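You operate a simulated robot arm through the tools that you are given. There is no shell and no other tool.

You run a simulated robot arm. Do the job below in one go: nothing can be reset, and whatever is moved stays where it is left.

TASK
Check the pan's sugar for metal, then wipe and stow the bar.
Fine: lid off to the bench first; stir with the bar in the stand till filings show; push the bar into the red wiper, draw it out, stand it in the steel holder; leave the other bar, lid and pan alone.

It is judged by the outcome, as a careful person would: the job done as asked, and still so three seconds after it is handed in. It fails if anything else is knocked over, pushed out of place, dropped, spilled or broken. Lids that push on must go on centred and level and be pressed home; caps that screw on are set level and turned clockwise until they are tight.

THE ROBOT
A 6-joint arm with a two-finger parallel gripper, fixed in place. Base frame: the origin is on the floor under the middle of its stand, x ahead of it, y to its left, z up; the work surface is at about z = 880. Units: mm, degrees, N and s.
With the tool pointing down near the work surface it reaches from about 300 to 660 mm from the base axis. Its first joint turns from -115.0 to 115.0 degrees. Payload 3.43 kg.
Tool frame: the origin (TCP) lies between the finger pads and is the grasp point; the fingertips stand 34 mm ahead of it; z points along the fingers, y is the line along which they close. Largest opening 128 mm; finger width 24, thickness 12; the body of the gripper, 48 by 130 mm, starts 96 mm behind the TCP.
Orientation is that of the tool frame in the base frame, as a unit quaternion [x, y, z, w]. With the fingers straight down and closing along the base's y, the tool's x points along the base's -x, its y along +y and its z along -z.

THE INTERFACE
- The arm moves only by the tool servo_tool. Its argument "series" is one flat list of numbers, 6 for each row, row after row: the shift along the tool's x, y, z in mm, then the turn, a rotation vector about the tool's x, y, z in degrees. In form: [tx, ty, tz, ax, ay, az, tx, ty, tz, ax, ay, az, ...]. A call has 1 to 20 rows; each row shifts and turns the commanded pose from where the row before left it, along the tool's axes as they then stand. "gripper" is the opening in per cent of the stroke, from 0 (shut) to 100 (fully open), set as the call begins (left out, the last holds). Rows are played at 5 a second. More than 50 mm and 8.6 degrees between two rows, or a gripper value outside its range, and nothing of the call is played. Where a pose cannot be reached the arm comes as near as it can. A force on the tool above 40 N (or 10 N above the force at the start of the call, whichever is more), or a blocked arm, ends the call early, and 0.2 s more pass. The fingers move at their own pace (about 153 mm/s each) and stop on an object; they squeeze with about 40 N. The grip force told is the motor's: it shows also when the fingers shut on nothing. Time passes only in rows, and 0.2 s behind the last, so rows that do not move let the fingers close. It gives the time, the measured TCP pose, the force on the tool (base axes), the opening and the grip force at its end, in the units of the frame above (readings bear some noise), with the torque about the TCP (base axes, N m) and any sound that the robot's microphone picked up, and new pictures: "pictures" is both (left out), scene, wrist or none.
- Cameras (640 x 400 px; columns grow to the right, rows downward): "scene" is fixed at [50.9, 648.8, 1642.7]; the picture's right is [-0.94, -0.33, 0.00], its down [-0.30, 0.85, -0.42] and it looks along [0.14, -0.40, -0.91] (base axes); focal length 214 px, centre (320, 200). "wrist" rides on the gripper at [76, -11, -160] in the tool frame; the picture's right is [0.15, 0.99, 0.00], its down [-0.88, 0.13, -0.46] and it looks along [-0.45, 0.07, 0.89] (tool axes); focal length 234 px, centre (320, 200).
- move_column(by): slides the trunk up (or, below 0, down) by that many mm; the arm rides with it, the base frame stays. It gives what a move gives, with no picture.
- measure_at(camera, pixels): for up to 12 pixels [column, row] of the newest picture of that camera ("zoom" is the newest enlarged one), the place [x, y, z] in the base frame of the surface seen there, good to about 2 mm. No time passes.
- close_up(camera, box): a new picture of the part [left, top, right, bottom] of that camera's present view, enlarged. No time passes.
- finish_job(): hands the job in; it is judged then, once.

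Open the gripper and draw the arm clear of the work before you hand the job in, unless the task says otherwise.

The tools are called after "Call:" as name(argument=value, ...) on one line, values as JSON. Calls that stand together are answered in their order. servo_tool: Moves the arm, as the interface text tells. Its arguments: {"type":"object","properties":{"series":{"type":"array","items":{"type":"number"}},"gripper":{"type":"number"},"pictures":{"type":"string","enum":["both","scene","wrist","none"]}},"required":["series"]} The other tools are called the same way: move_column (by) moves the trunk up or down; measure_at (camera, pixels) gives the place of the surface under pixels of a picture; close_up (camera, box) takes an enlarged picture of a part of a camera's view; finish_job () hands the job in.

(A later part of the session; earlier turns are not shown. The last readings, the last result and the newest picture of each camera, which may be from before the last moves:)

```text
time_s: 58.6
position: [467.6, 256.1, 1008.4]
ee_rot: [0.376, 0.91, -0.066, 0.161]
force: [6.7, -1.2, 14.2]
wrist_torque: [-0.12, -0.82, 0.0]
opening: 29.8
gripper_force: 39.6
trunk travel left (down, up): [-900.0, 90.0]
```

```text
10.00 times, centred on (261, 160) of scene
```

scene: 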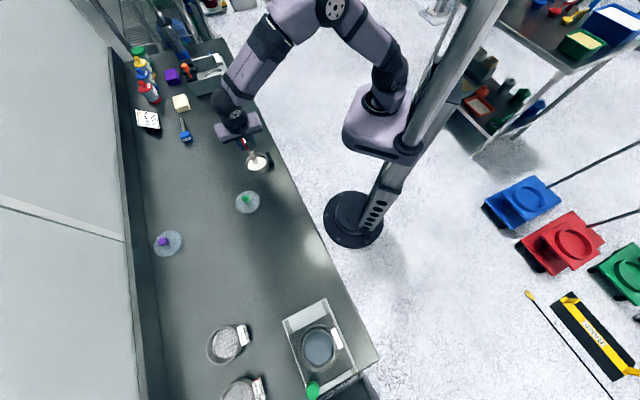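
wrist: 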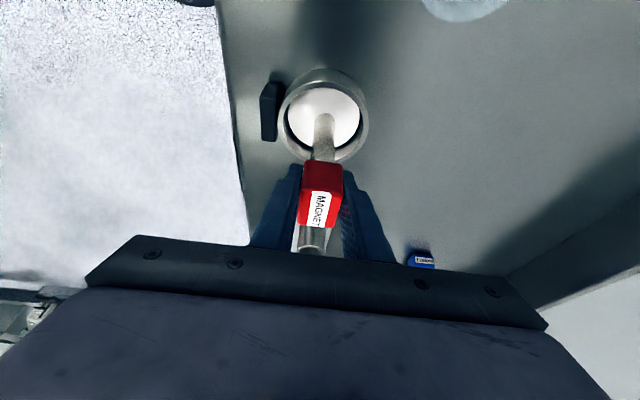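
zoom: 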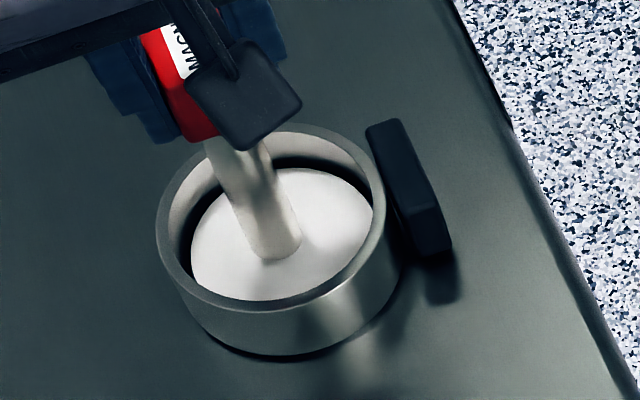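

There's still 14 N vertical and about 7 N lateral at the tip, though the pan hasn't moved in the scene view. I'll keep easing up in half-millimetre steps.

Call:
servo_tool(series=[-0.17, 0, -0.47, 0, 0, 0, 0, 0, 0, 0, 0, 0, 0, 0, 0, 0, 0, 0], pictures="none")

Call:
servo_tool(series=[-0.17, 0, -0.47, 0, 0, 0, 0, 0, 0, 0, 0, 0, 0, 0, 0, 0, 0, 0], pictures="none")

Call:
servo_tool(series=[-0.17, 0, -0.47, 0, 0, 0, 0, 0, 0, 0, 0, 0, 0, 0, 0, 0, 0, 0], pictures="none")

```text
time_s: 59.4
position: [466.9, 255.9, 1008.4]
ee_rot: [0.377, 0.91, -0.066, 0.16]
force: [5.2, 1.3, 14.1]
wrist_torque: [0.12, -0.67, 0.02]
opening: 29.8
gripper_force: 39.8
trunk travel left (down, up): [-900.0, 90.0]
```

```text
time_s: 60.2
position: [466.7, 255.5, 1010.1]
ee_rot: [0.377, 0.91, -0.067, 0.161]
force: [0.5, 2.7, 10.6]
wrist_torque: [0.31, -0.06, 0.0]
opening: 29.6
gripper_force: 40.1
trunk travel left (down, up): [-900.0, 90.0]
```

```text
time_s: 61.0
position: [467.7, 255.4, 1009.5]
ee_rot: [0.377, 0.91, -0.067, 0.16]
force: [-1.1, 2.4, 1.4]
wrist_torque: [0.13, 0.11, 0.02]
opening: 29.8
gripper_force: 39.9
trunk travel left (down, up): [-900.0, 90.0]
```

Contact is now light, about 4 N including unloading the bar's weight. I'll stir one gentle 12 mm circle at this height.

Call:
servo_tool(series=[2.82, 0, -1.03, 0, 0, 0, 2.82, 0, -1.03, 0, 0, 0, 5.64, 0, -2.05, 0, 0, 0, -1.5, 6, 0.55, 0, 0, 0, -4.14, 4.4, 1.5, 0, 0, 0, -5.64, 1.6, 2.05, 0, 0, 0, -5.64, -1.6, 2.05, 0, 0, 0, -4.14, -4.4, 1.5, 0, 0, 0, -1.5, -6, 0.55, 0, 0, 0, 1.5, -6, -0.55, 0, 0, 0, 4.14, -4.4, -1.5, 0, 0, 0, 5.64, -1.6, -2.05, 0, 0, 0, 5.64, 1.6, -2.05, 0, 0, 0, 4.14, 4.4, -1.5, 0, 0, 0, 1.5, 6, -0.55, 0, 0, 0], pictures="both")

Call:
close_up(camera="wrist", box=[280, 70, 370, 170])

Call:
close_up(camera="scene", box=[236, 140, 286, 180])

```text
time_s: 64.2
position: [460.6, 264.2, 1009.4]
ee_rot: [0.377, 0.909, -0.068, 0.161]
force: [-0.5, 0.4, -3.0]
wrist_torque: [0.01, -0.01, 0.0]
opening: 29.8
gripper_force: 40.3
trunk travel left (down, up): [-900.0, 90.0]
```

scene: 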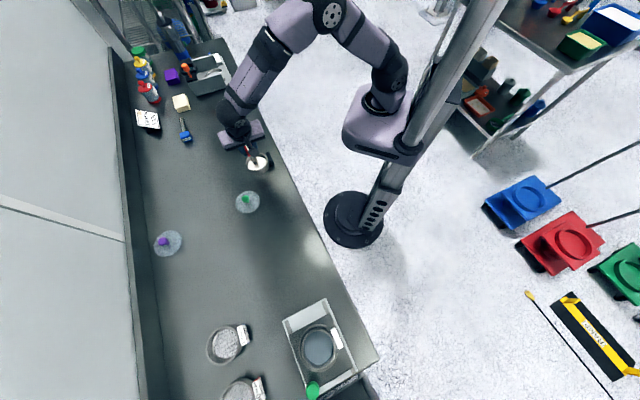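
wrist: 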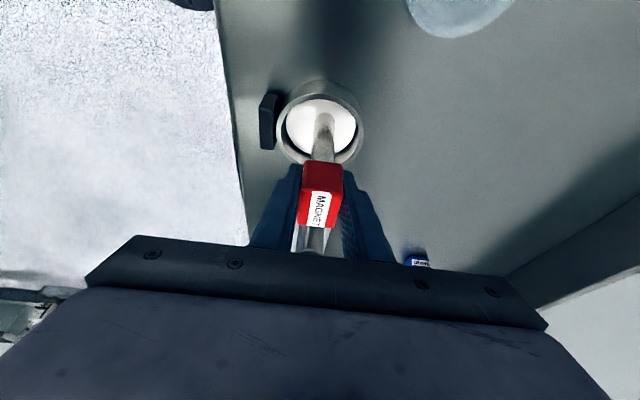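

```text
4.00 times, centred on (325, 120) of wrist
```

zoom: 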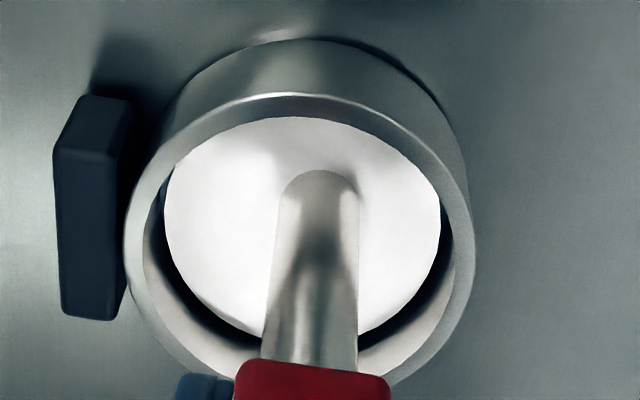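

```text
10.00 times, centred on (261, 160) of scene
```

zoom: 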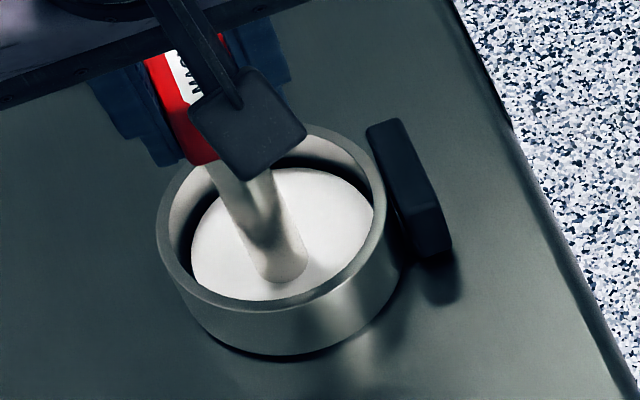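

The pan hasn't moved and no filings are visible yet. I'll measure where the rod meets the sugar to judge immersion.

Call:
measure_at(camera="zoom", pixels=[[282, 278], [280, 270], [275, 255], [290, 285], [310, 270], [262, 280], [255, 262], [300, 240], [340, 220], [230, 280]])

Call:
measure_at(camera="wrist", pixels=[[324, 112], [324, 114], [324, 117], [324, 122], [324, 130], [324, 104], [340, 115], [305, 120]])

```text
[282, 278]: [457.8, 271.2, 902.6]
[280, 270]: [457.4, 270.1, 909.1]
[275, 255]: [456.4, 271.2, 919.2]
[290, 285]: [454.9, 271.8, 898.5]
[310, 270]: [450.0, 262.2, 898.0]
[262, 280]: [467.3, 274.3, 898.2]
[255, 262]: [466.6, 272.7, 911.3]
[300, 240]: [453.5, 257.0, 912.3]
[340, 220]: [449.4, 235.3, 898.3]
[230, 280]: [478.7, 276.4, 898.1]
```

```text
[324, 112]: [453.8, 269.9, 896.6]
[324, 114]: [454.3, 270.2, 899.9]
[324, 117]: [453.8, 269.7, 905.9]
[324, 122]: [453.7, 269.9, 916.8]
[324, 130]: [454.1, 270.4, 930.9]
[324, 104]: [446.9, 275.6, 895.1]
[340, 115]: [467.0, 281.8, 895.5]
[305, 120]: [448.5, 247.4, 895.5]
```

The rod just meets the sugar surface (tip about 2–4 mm in). I'll go 0.7 mm lower and stir a wider 18 mm circle, which still leaves about 9 mm to the wall.

Call:
servo_tool(series=[0.24, 0, 0.66, 0, 0, 0, 2.82, 0, -1.03, 0, 0, 0, 2.82, 0, -1.03, 0, 0, 0, -1.29, 6.89, 0.47, 0, 0, 0, -3.67, 5.84, 1.33, 0, 0, 0, -5.49, 3.9, 2.0, 0, 0, 0, -6.48, 1.37, 2.36, 0, 0, 0, -6.48, -1.37, 2.36, 0, 0, 0, -5.49, -3.9, 2.0, 0, 0, 0, -3.67, -5.84, 1.33, 0, 0, 0, -1.29, -6.89, 0.47, 0, 0, 0, 1.29, -6.89, -0.47, 0, 0, 0, 3.67, -5.84, -1.33, 0, 0, 0, 5.49, -3.9, -2.0, 0, 0, 0, 6.48, -1.37, -2.36, 0, 0, 0, 6.48, 1.37, -2.36, 0, 0, 0, 5.49, 3.9, -2.0, 0, 0, 0, 3.67, 5.84, -1.33, 0, 0, 0, 1.29, 6.89, -0.47, 0, 0, 0], pictures="both")

Call:
close_up(camera="wrist", box=[280, 70, 370, 170])

Call:
close_up(camera="scene", box=[236, 140, 286, 180])

```text
time_s: 68.2
position: [454.7, 267.5, 1008.9]
ee_rot: [0.377, 0.91, -0.066, 0.16]
force: [-0.2, -0.4, -0.8]
wrist_torque: [-0.11, 0.01, 0.0]
opening: 29.8
gripper_force: 39.5
trunk travel left (down, up): [-900.0, 90.0]
```

scene: 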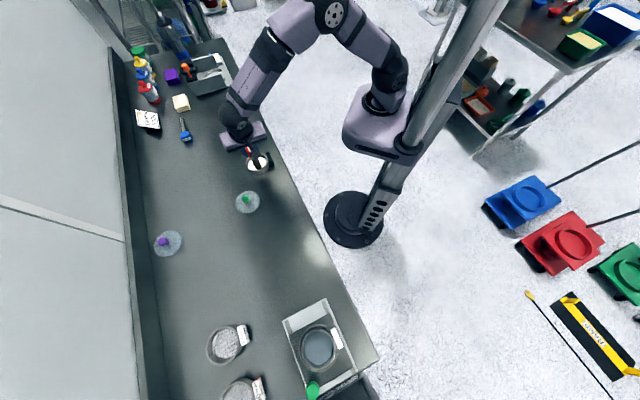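
wrist: 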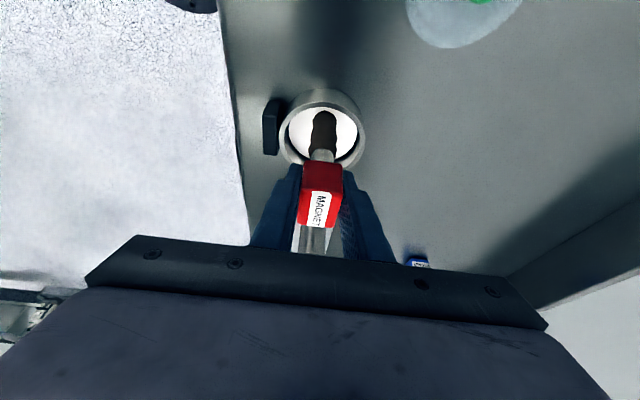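

```text
4.00 times, centred on (325, 120) of wrist
```

zoom: 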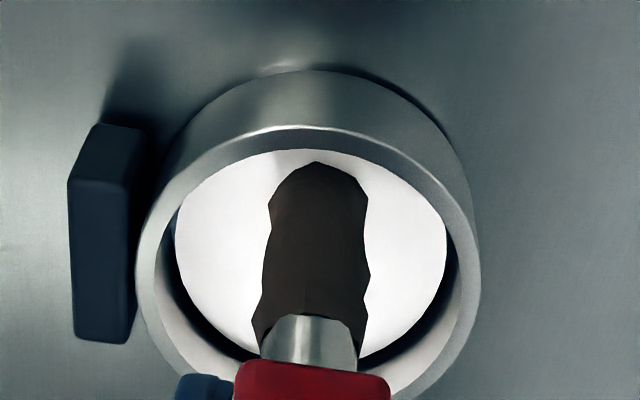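

```text
10.00 times, centred on (261, 160) of scene
```

zoom: 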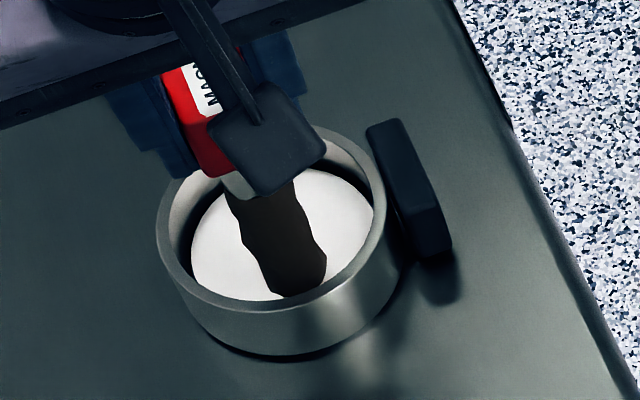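

The rod is now thickly coated with dark filings, so the sugar contains metal and stirring is done. I'll return to the pan centre and raise the bar straight up slowly.

Call:
servo_tool(series=[-5.64, 0, 2.05, 0, 0, 0, -5.64, 0, 2.05, 0, 0, 0, -5.64, 0, 2.05, 0, 0, 0, -0.34, 0, -0.94, 0, 0, 0, -0.68, 0, -1.88, 0, 0, 0, -1.03, 0, -2.82, 0, 0, 0, -1.37, 0, -3.76, 0, 0, 0, -1.71, 0, -4.7, 0, 0, 0, -2.39, 0, -6.58, 0, 0, 0, -2.74, 0, -7.52, 0, 0, 0, -2.74, 0, -7.52, 0, 0, 0, -2.74, 0, -7.52, 0, 0, 0, -2.74, 0, -7.52, 0, 0, 0, -2.74, 0, -7.52, 0, 0, 0, -2.74, 0, -7.52, 0, 0, 0, -2.74, 0, -7.52, 0, 0, 0, -2.74, 0, -7.52, 0, 0, 0, -2.74, 0, -7.52, 0, 0, 0, -2.74, 0, -7.52, 0, 0, 0, -2.39, 0, -6.58, 0, 0, 0], pictures="both")

Call:
close_up(camera="wrist", box=[250, 30, 390, 190])

Call:
close_up(camera="scene", box=[221, 100, 291, 180])

```text
time_s: 72.4
position: [467.6, 256.8, 1116.8]
ee_rot: [0.377, 0.91, -0.067, 0.16]
force: [0.3, -0.1, -3.3]
wrist_torque: [0.03, 0.03, -0.01]
opening: 29.8
gripper_force: 40.9
trunk travel left (down, up): [-900.0, 90.0]
```

scene: 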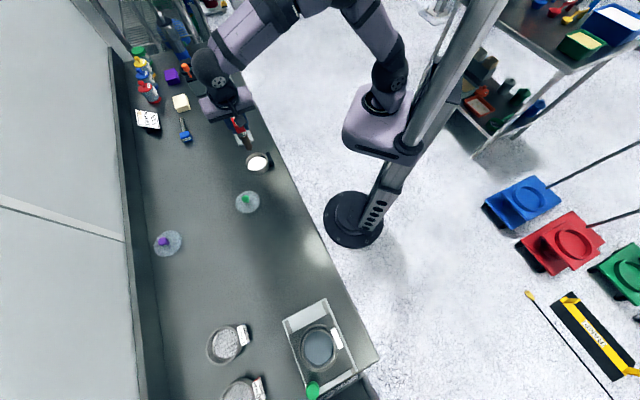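
wrist: 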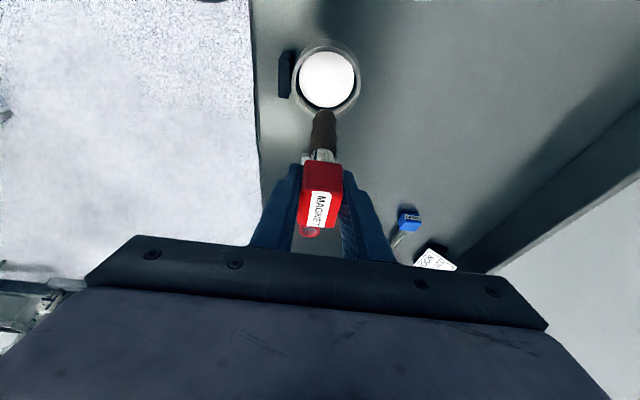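

```text
2.50 times, centred on (320, 110) of wrist
```

zoom: 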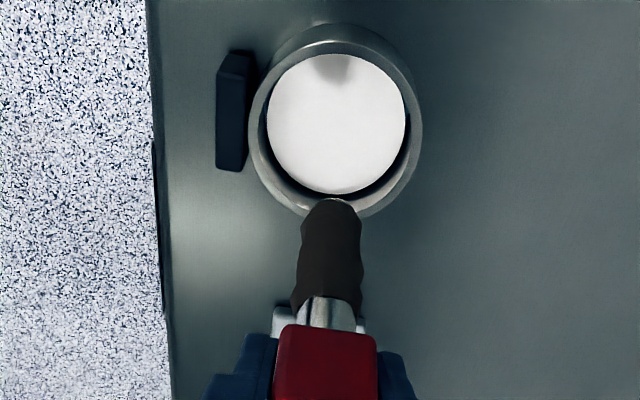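

```text
5.00 times, centred on (256, 140) of scene
```

zoom: 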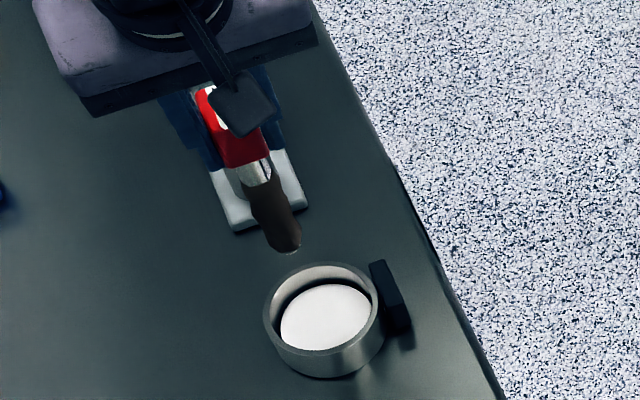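

Filings coat the lower rod and the pan sits where it was. I'll carry the bar smoothly toward the wiper, first leg.

Call:
servo_tool(series=[-3.19, 0.11, 1.08, 0, 0, 0, -7.45, 0.25, 2.52, 0, 0, 0, -10.64, 0.354, 3.6, 0, 0, 0, -10.64, 0.354, 3.6, 0, 0, 0, -10.64, 0.354, 3.6, 0, 0, 0, -10.64, 0.354, 3.6, 0, 0, 0, -10.64, 0.354, 3.6, 0, 0, 0, -10.64, 0.354, 3.6, 0, 0, 0, -10.64, 0.354, 3.6, 0, 0, 0, -10.64, 0.354, 3.6, 0, 0, 0, -10.64, 0.354, 3.6, 0, 0, 0, -10.64, 0.354, 3.6, 0, 0, 0, -10.64, 0.354, 3.6, 0, 0, 0, -10.64, 0.354, 3.6, 0, 0, 0, -10.64, 0.354, 3.6, 0, 0, 0, -10.64, 0.354, 3.6, 0, 0, 0, -10.64, 0.354, 3.6, 0, 0, 0, -10.64, 0.354, 3.6, 0, 0, 0, -10.64, 0.354, 3.6, 0, 0, 0], pictures="none")

Call:
servo_tool(series=[-10.64, 0.354, 3.6, 0, 0, 0, -10.64, 0.354, 3.6, 0, 0, 0, -10.64, 0.354, 3.6, 0, 0, 0, -10.64, 0.354, 3.6, 0, 0, 0, -9.58, 0.32, 3.24, 0, 0, 0, -6.38, 0.21, 2.16, 0, 0, 0, -4.26, 0.14, 1.44, 0, 0, 0, -1.06, 0.04, 0.36, 0, 0, 0, 0, 0, 0, 0, 0, 0], pictures="both")

Call:
close_up(camera="wrist", box=[270, 30, 370, 180])

Call:
close_up(camera="scene", box=[205, 60, 265, 150])

```text
time_s: 76.4
position: [614.6, 118.9, 1122.7]
ee_rot: [0.377, 0.91, -0.066, 0.16]
force: [0.5, -1.1, -2.4]
wrist_torque: [-0.04, 0.03, 0.02]
opening: 29.7
gripper_force: 40.4
trunk travel left (down, up): [-900.0, 90.0]
```

```text
time_s: 78.4
position: [663.3, 72.1, 1122.7]
ee_rot: [0.376, 0.91, -0.066, 0.16]
force: [-0.1, -0.4, -2.2]
wrist_torque: [0.03, 0.0, -0.01]
opening: 30.0
gripper_force: 39.8
trunk travel left (down, up): [-900.0, 90.0]
```

scene: 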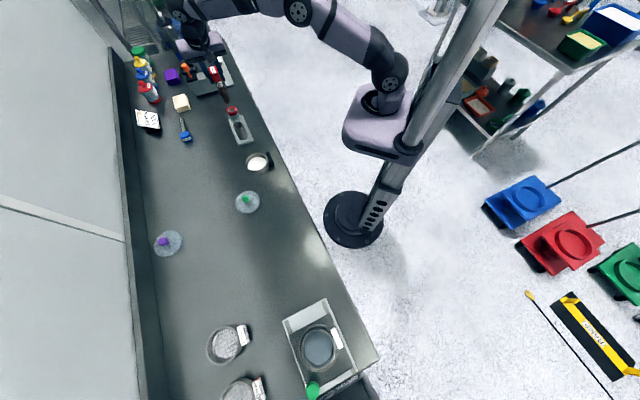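
wrist: 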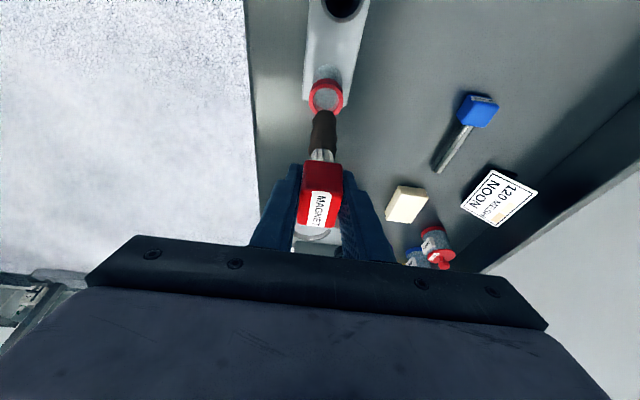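

```text
2.67 times, centred on (320, 105) of wrist
```

zoom: 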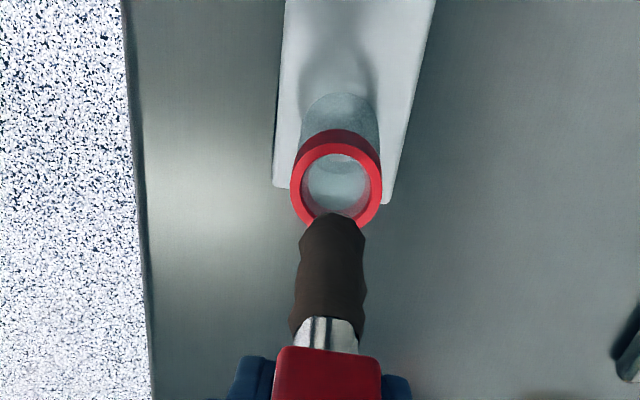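

```text
4.44 times, centred on (235, 105) of scene
```

zoom: 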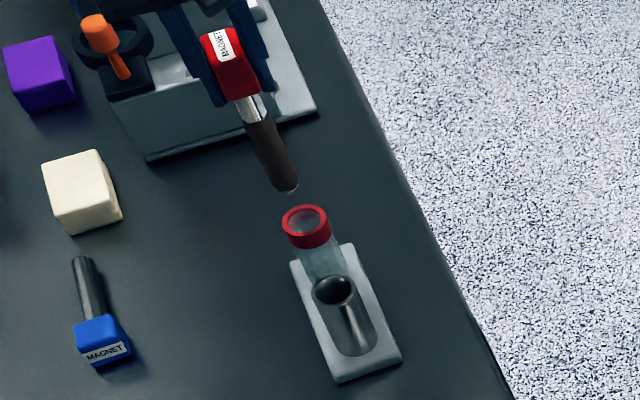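

The filings-coated rod is just above the red ring. I'll measure ring points and rod points in both cameras to align the axes.

Call:
measure_at(camera="zoom", pixels=[[305, 209], [286, 225], [326, 224], [290, 212], [322, 212], [292, 237], [318, 238], [287, 190], [278, 165], [258, 135], [250, 110], [306, 240]])

Call:
measure_at(camera="wrist", pixels=[[311.7, 99.4], [341, 98.3], [326.8, 84.5], [315, 89], [338.3, 89], [314, 108.2], [338.3, 108.8], [324.9, 112.5], [324.5, 123.7], [322.6, 155], [314, 155], [331.5, 155]])

```text
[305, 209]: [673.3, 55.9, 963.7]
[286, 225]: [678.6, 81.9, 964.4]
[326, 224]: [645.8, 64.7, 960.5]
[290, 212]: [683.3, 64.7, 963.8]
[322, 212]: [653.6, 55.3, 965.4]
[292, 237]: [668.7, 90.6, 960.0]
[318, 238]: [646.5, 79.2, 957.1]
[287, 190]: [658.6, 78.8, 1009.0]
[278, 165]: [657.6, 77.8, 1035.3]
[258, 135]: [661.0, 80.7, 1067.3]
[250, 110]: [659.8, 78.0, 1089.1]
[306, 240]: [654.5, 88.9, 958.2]
```

```text
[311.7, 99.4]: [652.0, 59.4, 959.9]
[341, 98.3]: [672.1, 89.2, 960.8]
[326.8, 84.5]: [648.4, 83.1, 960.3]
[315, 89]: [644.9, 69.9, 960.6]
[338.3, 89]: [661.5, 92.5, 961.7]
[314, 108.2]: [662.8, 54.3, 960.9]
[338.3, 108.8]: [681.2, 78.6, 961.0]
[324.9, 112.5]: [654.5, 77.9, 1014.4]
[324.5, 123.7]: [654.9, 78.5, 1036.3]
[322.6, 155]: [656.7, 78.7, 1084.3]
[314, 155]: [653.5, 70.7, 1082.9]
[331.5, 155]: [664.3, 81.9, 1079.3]
```

Rod and ring axes agree within about 2 mm, and the tip is near z≈1005. I'll make a small correction and lower to just above the ring to verify.

Call:
servo_tool(series=[1.46, -0.14, -0.53, 0, 0, 0, 1.71, 0, 4.7, 0, 0, 0, 1.71, 0, 4.7, 0, 0, 0, 1.71, 0, 4.7, 0, 0, 0, 1.71, 0, 4.7, 0, 0, 0, 1.71, 0, 4.7, 0, 0, 0, 1.71, 0, 4.7, 0, 0, 0, 0, 0, 0, 0, 0, 0], pictures="both")

Call:
close_up(camera="scene", box=[205, 60, 265, 150])

Call:
close_up(camera="wrist", box=[280, 60, 370, 180])

```text
time_s: 80.2
position: [664.0, 73.1, 1093.4]
ee_rot: [0.377, 0.91, -0.067, 0.16]
force: [0.0, -0.3, -2.8]
wrist_torque: [0.0, -0.01, -0.01]
opening: 29.5
gripper_force: 39.6
trunk travel left (down, up): [-900.0, 90.0]
```

scene: 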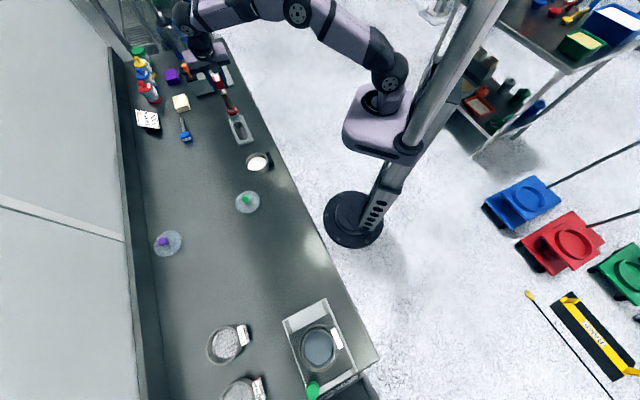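
wrist: 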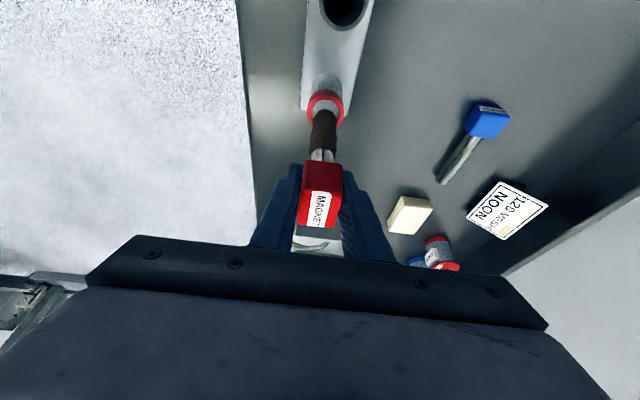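

```text
4.44 times, centred on (235, 105) of scene
```

zoom: 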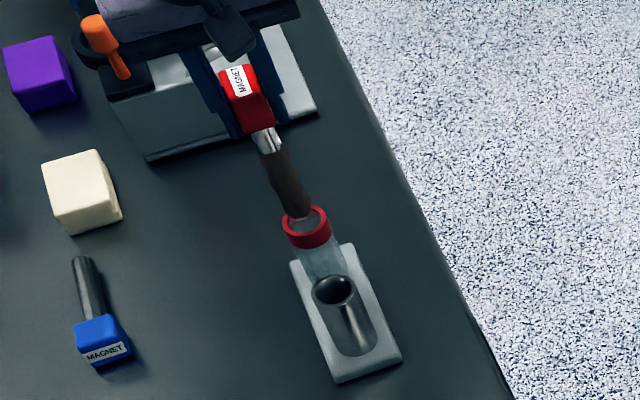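

```text
3.33 times, centred on (325, 120) of wrist
```

zoom: 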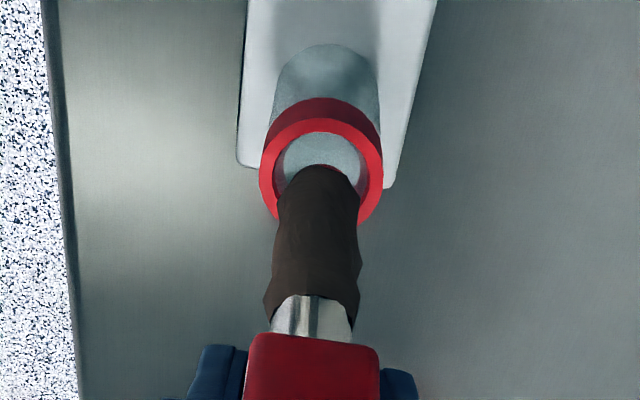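

The rod tip is just entering the ring outline from above. I'll check the fore-aft alignment numerically once more.

Call:
measure_at(camera="zoom", pixels=[[267, 175], [377, 168], [322, 126], [280, 142], [364, 142], [270, 198], [374, 195], [322, 190], [318, 230], [315, 285], [308, 320], [335, 320]])

Call:
measure_at(camera="scene", pixels=[[231.8, 105.9], [227.4, 109.3], [236.2, 109.1], [228.6, 106.6], [235.4, 106.4], [230, 106.5], [226.8, 98], [222.5, 91.5]])

```text
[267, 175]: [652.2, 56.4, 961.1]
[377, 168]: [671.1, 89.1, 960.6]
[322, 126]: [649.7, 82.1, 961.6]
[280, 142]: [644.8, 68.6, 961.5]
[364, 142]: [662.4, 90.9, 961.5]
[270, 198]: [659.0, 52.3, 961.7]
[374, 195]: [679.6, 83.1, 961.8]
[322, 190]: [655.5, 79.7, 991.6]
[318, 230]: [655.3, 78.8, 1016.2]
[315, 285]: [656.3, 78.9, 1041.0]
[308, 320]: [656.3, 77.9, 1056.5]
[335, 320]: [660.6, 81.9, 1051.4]
```

```text
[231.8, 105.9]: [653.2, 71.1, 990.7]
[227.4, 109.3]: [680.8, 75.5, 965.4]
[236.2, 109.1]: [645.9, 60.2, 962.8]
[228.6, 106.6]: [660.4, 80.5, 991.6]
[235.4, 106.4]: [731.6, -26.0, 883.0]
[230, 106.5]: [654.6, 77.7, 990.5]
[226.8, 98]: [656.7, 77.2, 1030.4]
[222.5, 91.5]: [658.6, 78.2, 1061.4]
```

Alignment is within about 1.5 mm in both cameras. I'll push down slowly into the wiper, watching the force.

Call:
servo_tool(series=[0.68, 0, 1.88, 0, 0, 0, 0.68, 0, 1.88, 0, 0, 0, 0.68, 0, 1.88, 0, 0, 0, 0.68, 0, 1.88, 0, 0, 0, 0.68, 0, 1.88, 0, 0, 0, 0.68, 0, 1.88, 0, 0, 0, 0.68, 0, 1.88, 0, 0, 0, 0.68, 0, 1.88, 0, 0, 0, 0.68, 0, 1.88, 0, 0, 0, 0.68, 0, 1.88, 0, 0, 0, 0.68, 0, 1.88, 0, 0, 0, 0.68, 0, 1.88, 0, 0, 0], pictures="both")

Call:
close_up(camera="wrist", box=[280, 60, 370, 180])

Call:
close_up(camera="scene", box=[205, 60, 265, 150])

```text
time_s: 82.8
position: [664.3, 74.1, 1069.4]
ee_rot: [0.376, 0.91, -0.066, 0.16]
force: [-1.1, 0.1, -2.5]
wrist_torque: [-0.02, 0.04, 0.04]
opening: 29.6
gripper_force: 39.7
trunk travel left (down, up): [-900.0, 90.0]
```

scene: 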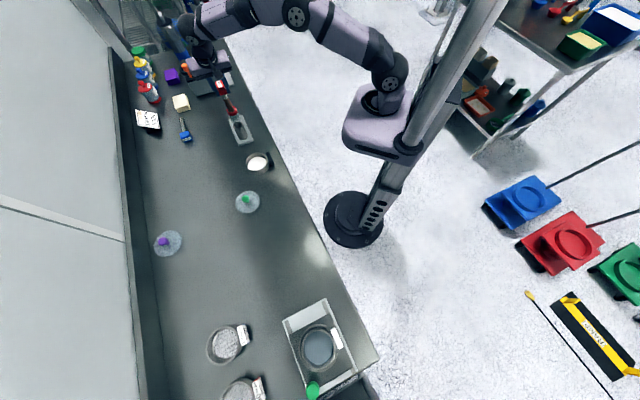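
wrist: 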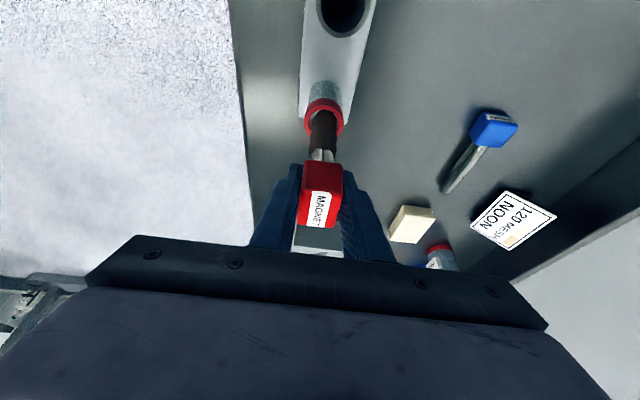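

```text
3.33 times, centred on (325, 120) of wrist
```

zoom: 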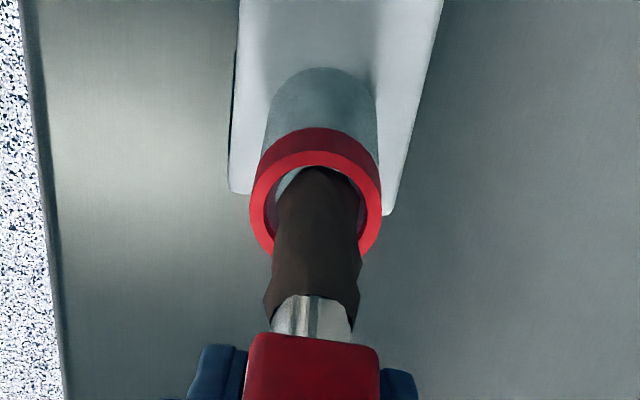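

```text
4.44 times, centred on (235, 105) of scene
```

zoom: 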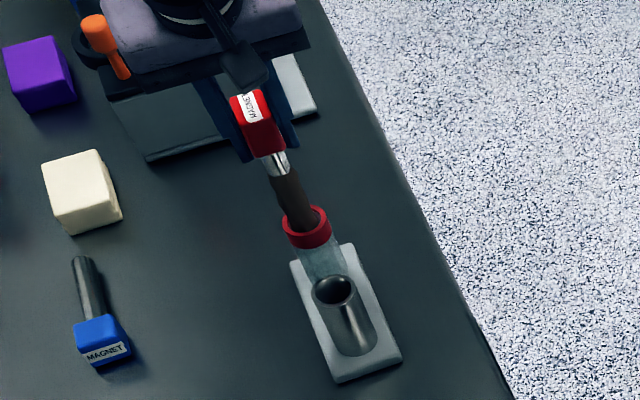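

The tip is about 9 mm inside the ring with no side force. I'll keep pushing down.

Call:
servo_tool(series=[0.68, 0, 1.88, 0, 0, 0, 0.68, 0, 1.88, 0, 0, 0, 0.68, 0, 1.88, 0, 0, 0, 0.68, 0, 1.88, 0, 0, 0, 0.68, 0, 1.88, 0, 0, 0, 0.68, 0, 1.88, 0, 0, 0, 0.68, 0, 1.88, 0, 0, 0, 0.68, 0, 1.88, 0, 0, 0, 0.68, 0, 1.88, 0, 0, 0, 0.68, 0, 1.88, 0, 0, 0, 0.68, 0, 1.88, 0, 0, 0, 0.68, 0, 1.88, 0, 0, 0, 0.68, 0, 1.88, 0, 0, 0, 0.68, 0, 1.88, 0, 0, 0, 0.68, 0, 1.88, 0, 0, 0], pictures="both")

Call:
close_up(camera="wrist", box=[270, 60, 380, 200])

Call:
close_up(camera="scene", box=[205, 60, 265, 150])

```text
time_s: 86.0
position: [664.1, 72.4, 1039.2]
ee_rot: [0.377, 0.91, -0.067, 0.161]
force: [1.4, 0.0, -2.4]
wrist_torque: [-0.03, 0.03, 0.02]
opening: 29.7
gripper_force: 40.7
trunk travel left (down, up): [-900.0, 90.0]
```

scene: 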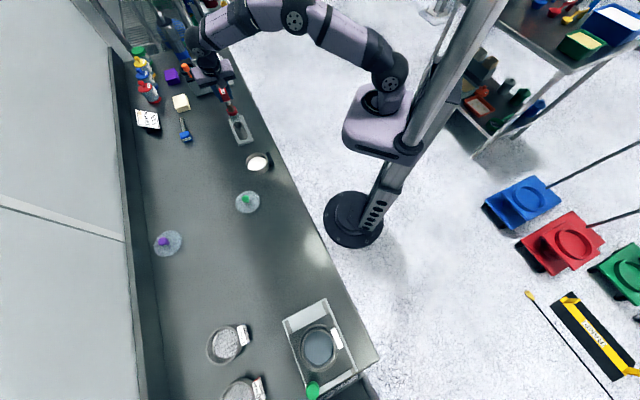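
wrist: 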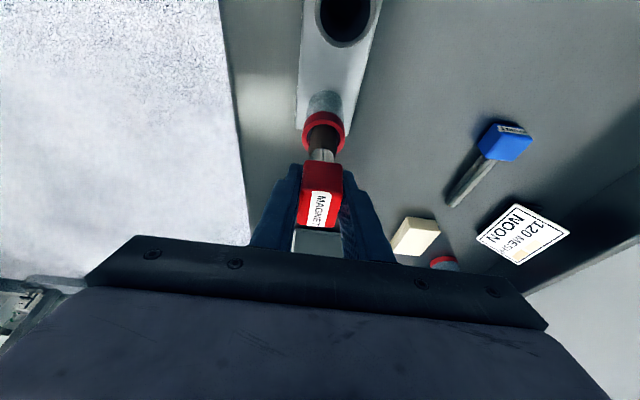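

```text
2.86 times, centred on (325, 130) of wrist
```

zoom: 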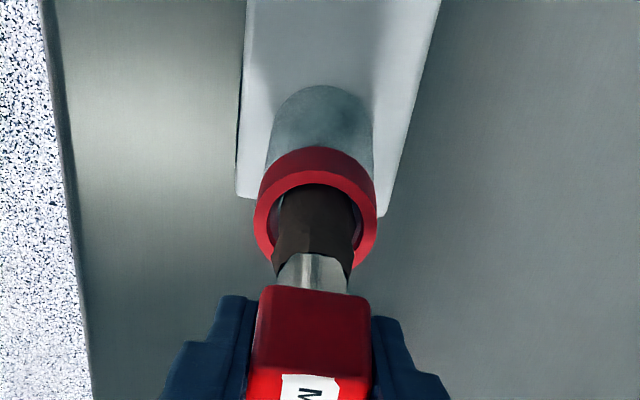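

```text
4.44 times, centred on (235, 105) of scene
```

zoom: 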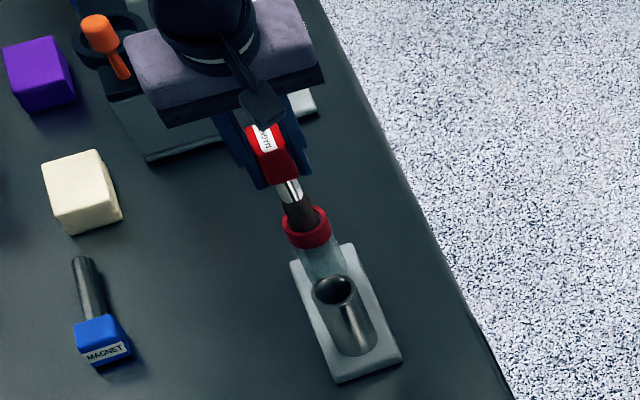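

About 39 mm is in, with roughly 20 mm of filings still above the ring. I'll continue down until the filings are inside or it bottoms out.

Call:
servo_tool(series=[0.68, 0, 1.88, 0, 0, 0, 0.68, 0, 1.88, 0, 0, 0, 0.68, 0, 1.88, 0, 0, 0, 0.68, 0, 1.88, 0, 0, 0, 0.68, 0, 1.88, 0, 0, 0, 0.68, 0, 1.88, 0, 0, 0, 0.68, 0, 1.88, 0, 0, 0, 0.34, 0, 0.94, 0, 0, 0, 0.34, 0, 0.94, 0, 0, 0], pictures="none")

Call:
servo_tool(series=[0.34, 0, 0.94, 0, 0, 0, 0.34, 0, 0.94, 0, 0, 0], pictures="none")

Call:
servo_tool(series=[0.34, 0, 0.94, 0, 0, 0, 0.34, 0, 0.94, 0, 0, 0], pictures="both")

Call:
close_up(camera="wrist", box=[270, 60, 380, 200])

```text
time_s: 88.0
position: [662.7, 72.3, 1021.7]
ee_rot: [0.377, 0.91, -0.067, 0.16]
force: [0.3, -0.3, -2.8]
wrist_torque: [-0.03, 0.0, 0.04]
opening: 29.7
gripper_force: 40.0
trunk travel left (down, up): [-900.0, 90.0]
```

```text
time_s: 88.6
position: [664.0, 73.0, 1020.5]
ee_rot: [0.377, 0.91, -0.066, 0.16]
force: [0.1, 0.2, -2.0]
wrist_torque: [0.01, -0.01, 0.03]
opening: 29.8
gripper_force: 40.0
trunk travel left (down, up): [-900.0, 90.0]
```

```text
time_s: 89.2
position: [663.7, 73.5, 1018.8]
ee_rot: [0.377, 0.91, -0.067, 0.161]
force: [-0.1, -0.4, -3.2]
wrist_torque: [-0.01, 0.0, -0.01]
opening: 29.8
gripper_force: 39.6
trunk travel left (down, up): [-900.0, 90.0]
```

scene: 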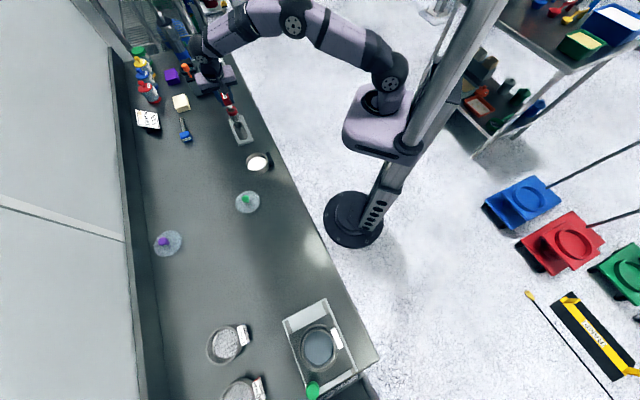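
wrist: 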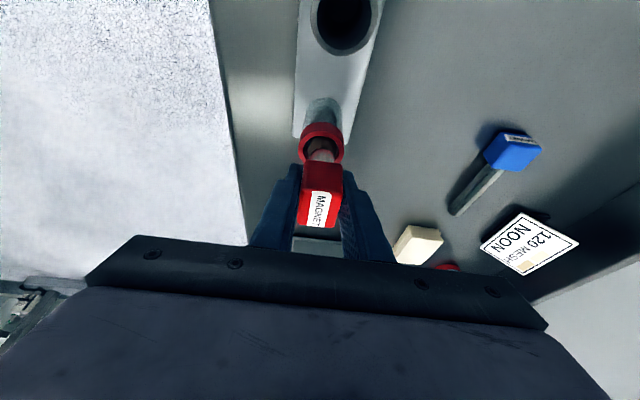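

```text
2.86 times, centred on (325, 130) of wrist
```

zoom: 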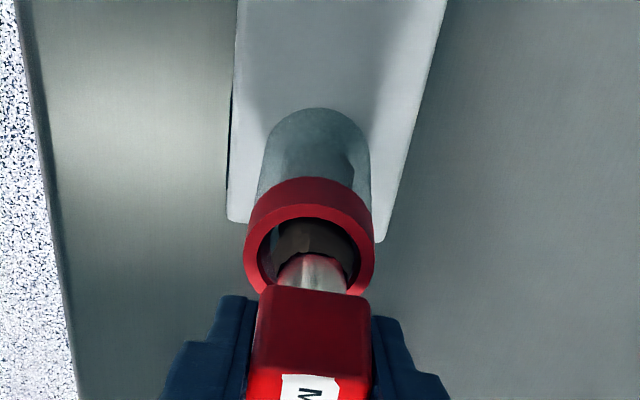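

The filings are now down inside the wiper mouth. I'll push gently the last few millimetres to find the bottom.

Call:
servo_tool(series=[0.34, 0, 0.94, 0, 0, 0, 0.34, 0, 0.94, 0, 0, 0], pictures="none")

Call:
servo_tool(series=[0.34, 0, 0.94, 0, 0, 0, 0.34, 0, 0.94, 0, 0, 0], pictures="none")

Call:
servo_tool(series=[0.34, 0, 0.94, 0, 0, 0], pictures="wrist")

Call:
close_up(camera="wrist", box=[270, 60, 380, 200])

```text
time_s: 89.8
position: [664.8, 73.8, 1018.8]
ee_rot: [0.376, 0.91, -0.067, 0.162]
force: [-1.8, 0.2, 6.0]
wrist_torque: [0.02, 0.23, -0.02]
opening: 29.8
gripper_force: 40.4
trunk travel left (down, up): [-900.0, 90.0]
```

```text
time_s: 90.4
position: [663.1, 73.2, 1019.6]
ee_rot: [0.377, 0.909, -0.064, 0.165]
force: [-0.5, 0.2, 19.1]
wrist_torque: [0.05, 0.1, 0.0]
opening: 29.7
gripper_force: 39.2
trunk travel left (down, up): [-900.0, 90.0]
```

```text
time_s: 90.8
position: [663.9, 73.4, 1019.6]
ee_rot: [0.376, 0.909, -0.064, 0.166]
force: [2.0, -0.5, 24.8]
wrist_torque: [-0.05, -0.07, 0.0]
opening: 29.7
gripper_force: 40.2
trunk travel left (down, up): [-900.0, 90.0]
```

wrist: 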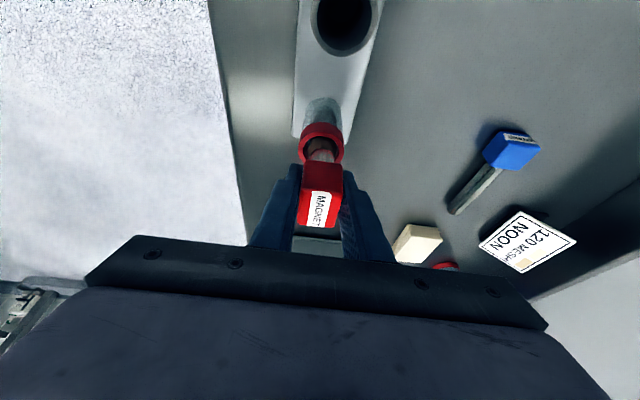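

```text
2.86 times, centred on (325, 130) of wrist
```

zoom: 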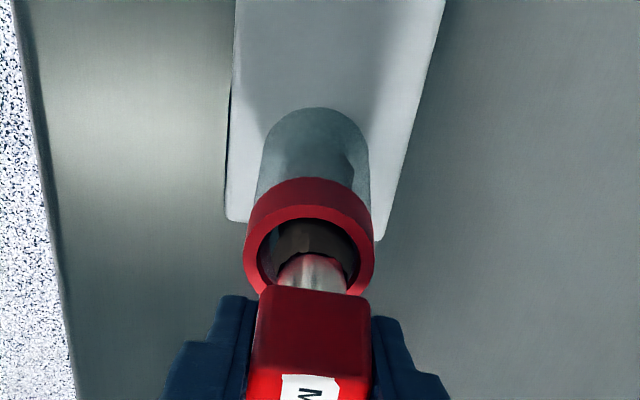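

The bar has bottomed at TCP z≈1019 with 25 N, the same depth as in its holder. I'll draw it straight out slowly, first relieving the press.

Call:
servo_tool(series=[-0.34, 0, -0.94, 0, 0, 0, -0.34, 0, -0.94, 0, 0, 0, -0.34, 0, -0.94, 0, 0, 0, -0.34, 0, -0.94, 0, 0, 0, -0.34, 0, -0.94, 0, 0, 0, -0.68, 0, -1.88, 0, 0, 0, -0.68, 0, -1.88, 0, 0, 0, -0.68, 0, -1.88, 0, 0, 0, -0.68, 0, -1.88, 0, 0, 0, -0.68, 0, -1.88, 0, 0, 0, -0.68, 0, -1.88, 0, 0, 0, -1.03, 0, -2.82, 0, 0, 0, -1.03, 0, -2.82, 0, 0, 0, -1.03, 0, -2.82, 0, 0, 0, -1.03, 0, -2.82, 0, 0, 0, -1.03, 0, -2.82, 0, 0, 0], pictures="both")

Call:
close_up(camera="wrist", box=[270, 60, 380, 200])

```text
time_s: 94.2
position: [663.2, 73.3, 1046.7]
ee_rot: [0.376, 0.91, -0.066, 0.16]
force: [0.8, 0.2, -2.1]
wrist_torque: [-0.02, -0.03, 0.01]
opening: 29.7
gripper_force: 40.2
trunk travel left (down, up): [-900.0, 90.0]
```

scene: 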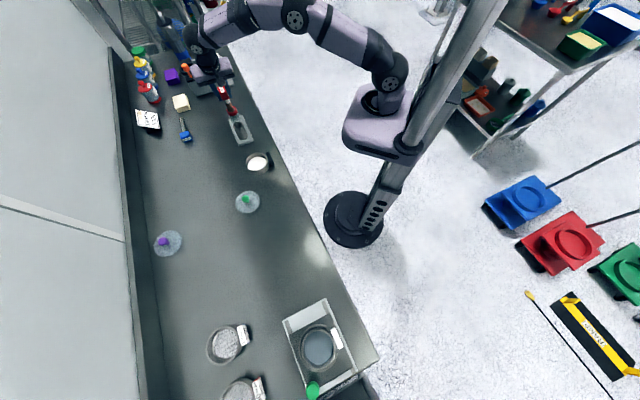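
wrist: 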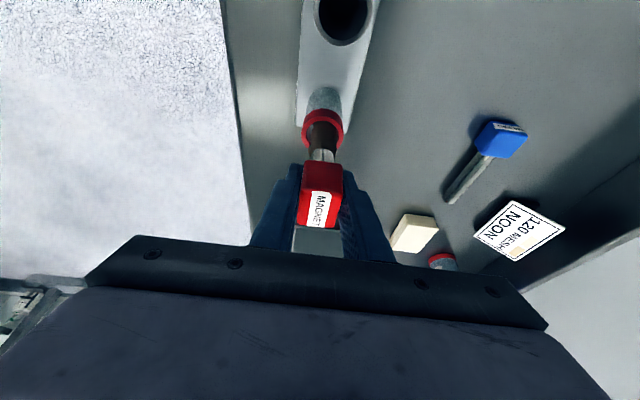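

```text
2.86 times, centred on (325, 130) of wrist
```

zoom: 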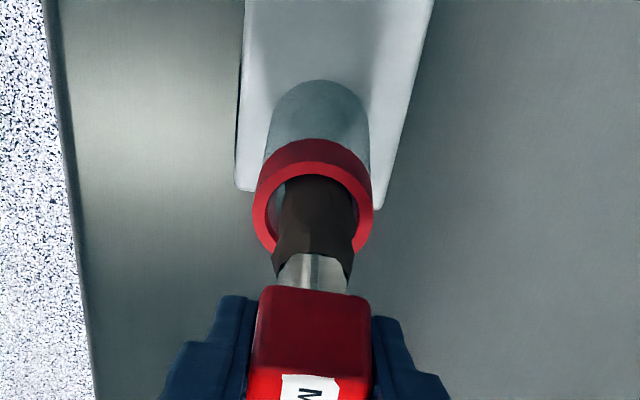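

The filings are still showing on the exposed section. I'll continue drawing out fully and check whether the wiper takes them off.

Call:
servo_tool(series=[-1.03, 0, -2.82, 0, 0, 0, -1.03, 0, -2.82, 0, 0, 0, -1.03, 0, -2.82, 0, 0, 0, -1.03, 0, -2.82, 0, 0, 0, -1.03, 0, -2.82, 0, 0, 0, -1.03, 0, -2.82, 0, 0, 0, -1.03, 0, -2.82, 0, 0, 0, -1.03, 0, -2.82, 0, 0, 0, -1.03, 0, -2.82, 0, 0, 0, -1.37, 0, -3.76, 0, 0, 0, -1.37, 0, -3.76, 0, 0, 0, -1.37, 0, -3.76, 0, 0, 0, -1.37, 0, -3.76, 0, 0, 0, -1.37, 0, -3.76, 0, 0, 0, -1.37, 0, -3.76, 0, 0, 0, -1.37, 0, -3.76, 0, 0, 0, -1.37, 0, -3.76, 0, 0, 0, -1.37, 0, -3.76, 0, 0, 0, -1.37, 0, -3.76, 0, 0, 0, -1.37, 0, -3.76, 0, 0, 0], pictures="both")

Call:
close_up(camera="wrist", box=[270, 40, 380, 180])

Call:
close_up(camera="scene", box=[205, 60, 265, 150])

```text
time_s: 98.4
position: [664.8, 73.8, 1118.5]
ee_rot: [0.377, 0.91, -0.066, 0.161]
force: [0.3, 0.3, -3.9]
wrist_torque: [0.06, -0.02, 0.02]
opening: 29.4
gripper_force: 39.8
trunk travel left (down, up): [-900.0, 90.0]
```

scene: 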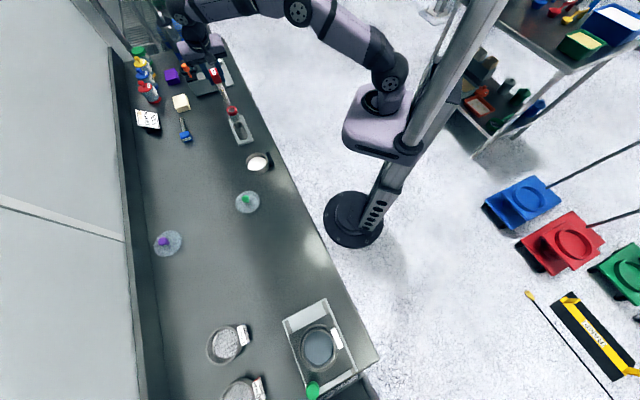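
wrist: 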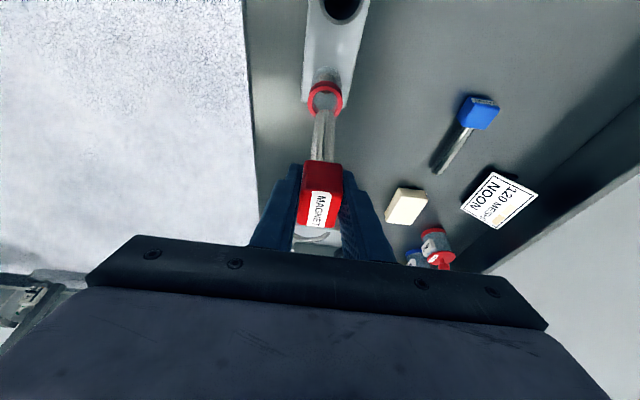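

```text
2.86 times, centred on (325, 110) of wrist
```

zoom: 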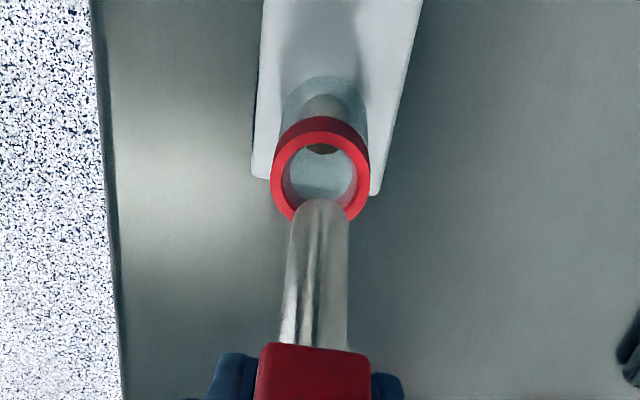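

```text
4.44 times, centred on (235, 105) of scene
```

zoom: 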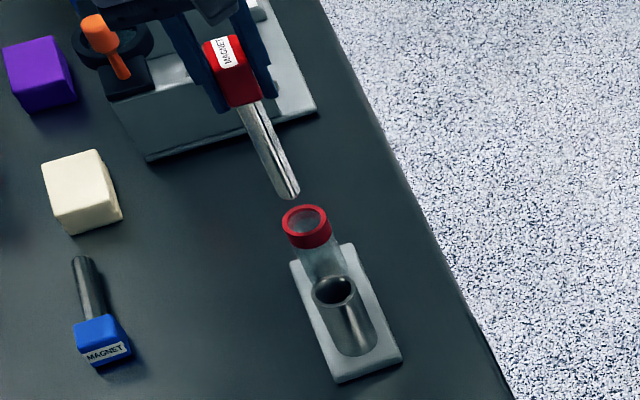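

The rod is clean and the filings stayed in the wiper. I'll move the bar back over the steel holder at this height, 98.7 mm along the plate.

Call:
servo_tool(series=[2.78, 0, -1.01, 0, 0, 0, 6.5, 0, -2.36, 0, 0, 0, 9.28, 0, -3.375, 0, 0, 0, 9.28, 0, -3.375, 0, 0, 0, 9.28, 0, -3.375, 0, 0, 0, 9.28, 0, -3.375, 0, 0, 0, 9.28, 0, -3.375, 0, 0, 0, 9.28, 0, -3.375, 0, 0, 0, 9.28, 0, -3.375, 0, 0, 0, 9.28, 0, -3.375, 0, 0, 0, 6.5, 0, -2.36, 0, 0, 0, 2.78, 0, -1.01, 0, 0, 0, 0, 0, 0, 0, 0, 0], pictures="both")

Call:
close_up(camera="scene", box=[205, 70, 265, 160])

Call:
close_up(camera="wrist", box=[270, 40, 380, 180])

```text
time_s: 101.2
position: [593.3, 143.2, 1118.1]
ee_rot: [0.377, 0.91, -0.067, 0.16]
force: [-0.2, 0.5, -3.0]
wrist_torque: [0.04, 0.02, 0.02]
opening: 29.8
gripper_force: 40.0
trunk travel left (down, up): [-900.0, 90.0]
```

scene: 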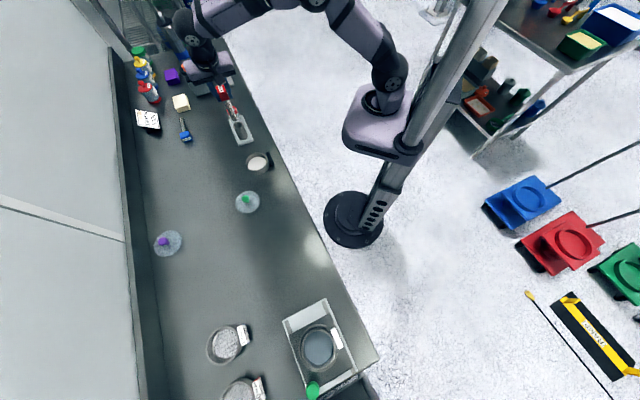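
wrist: 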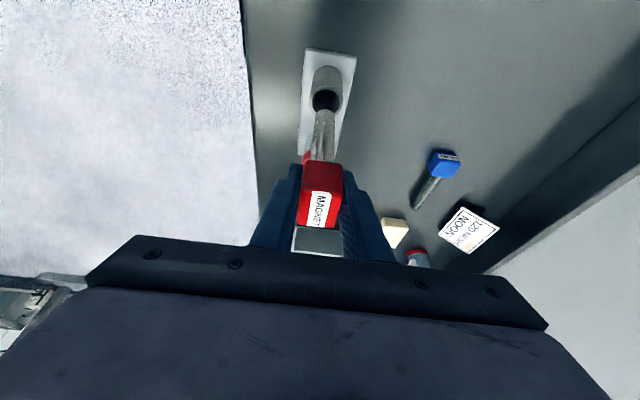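

```text
4.44 times, centred on (235, 115) of scene
```

zoom: 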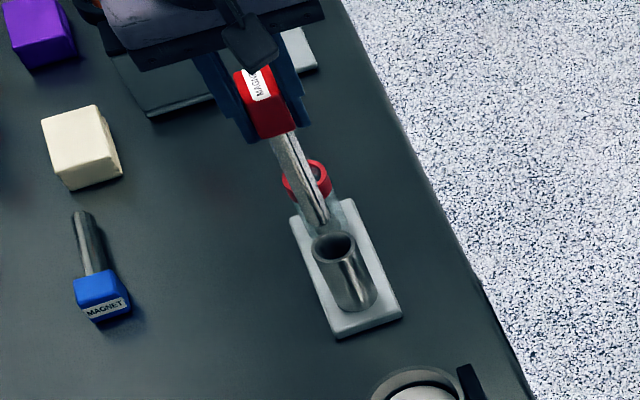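

```text
2.86 times, centred on (325, 110) of wrist
```

zoom: 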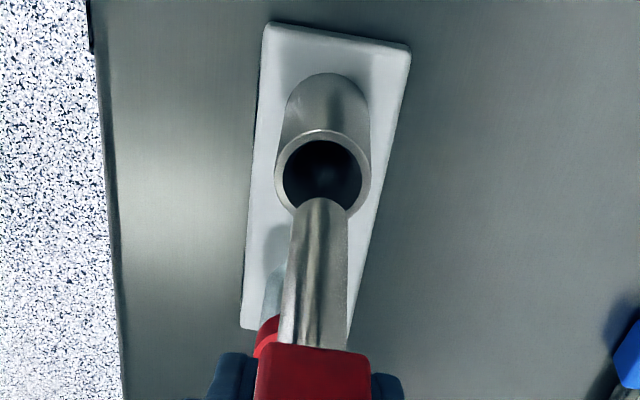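

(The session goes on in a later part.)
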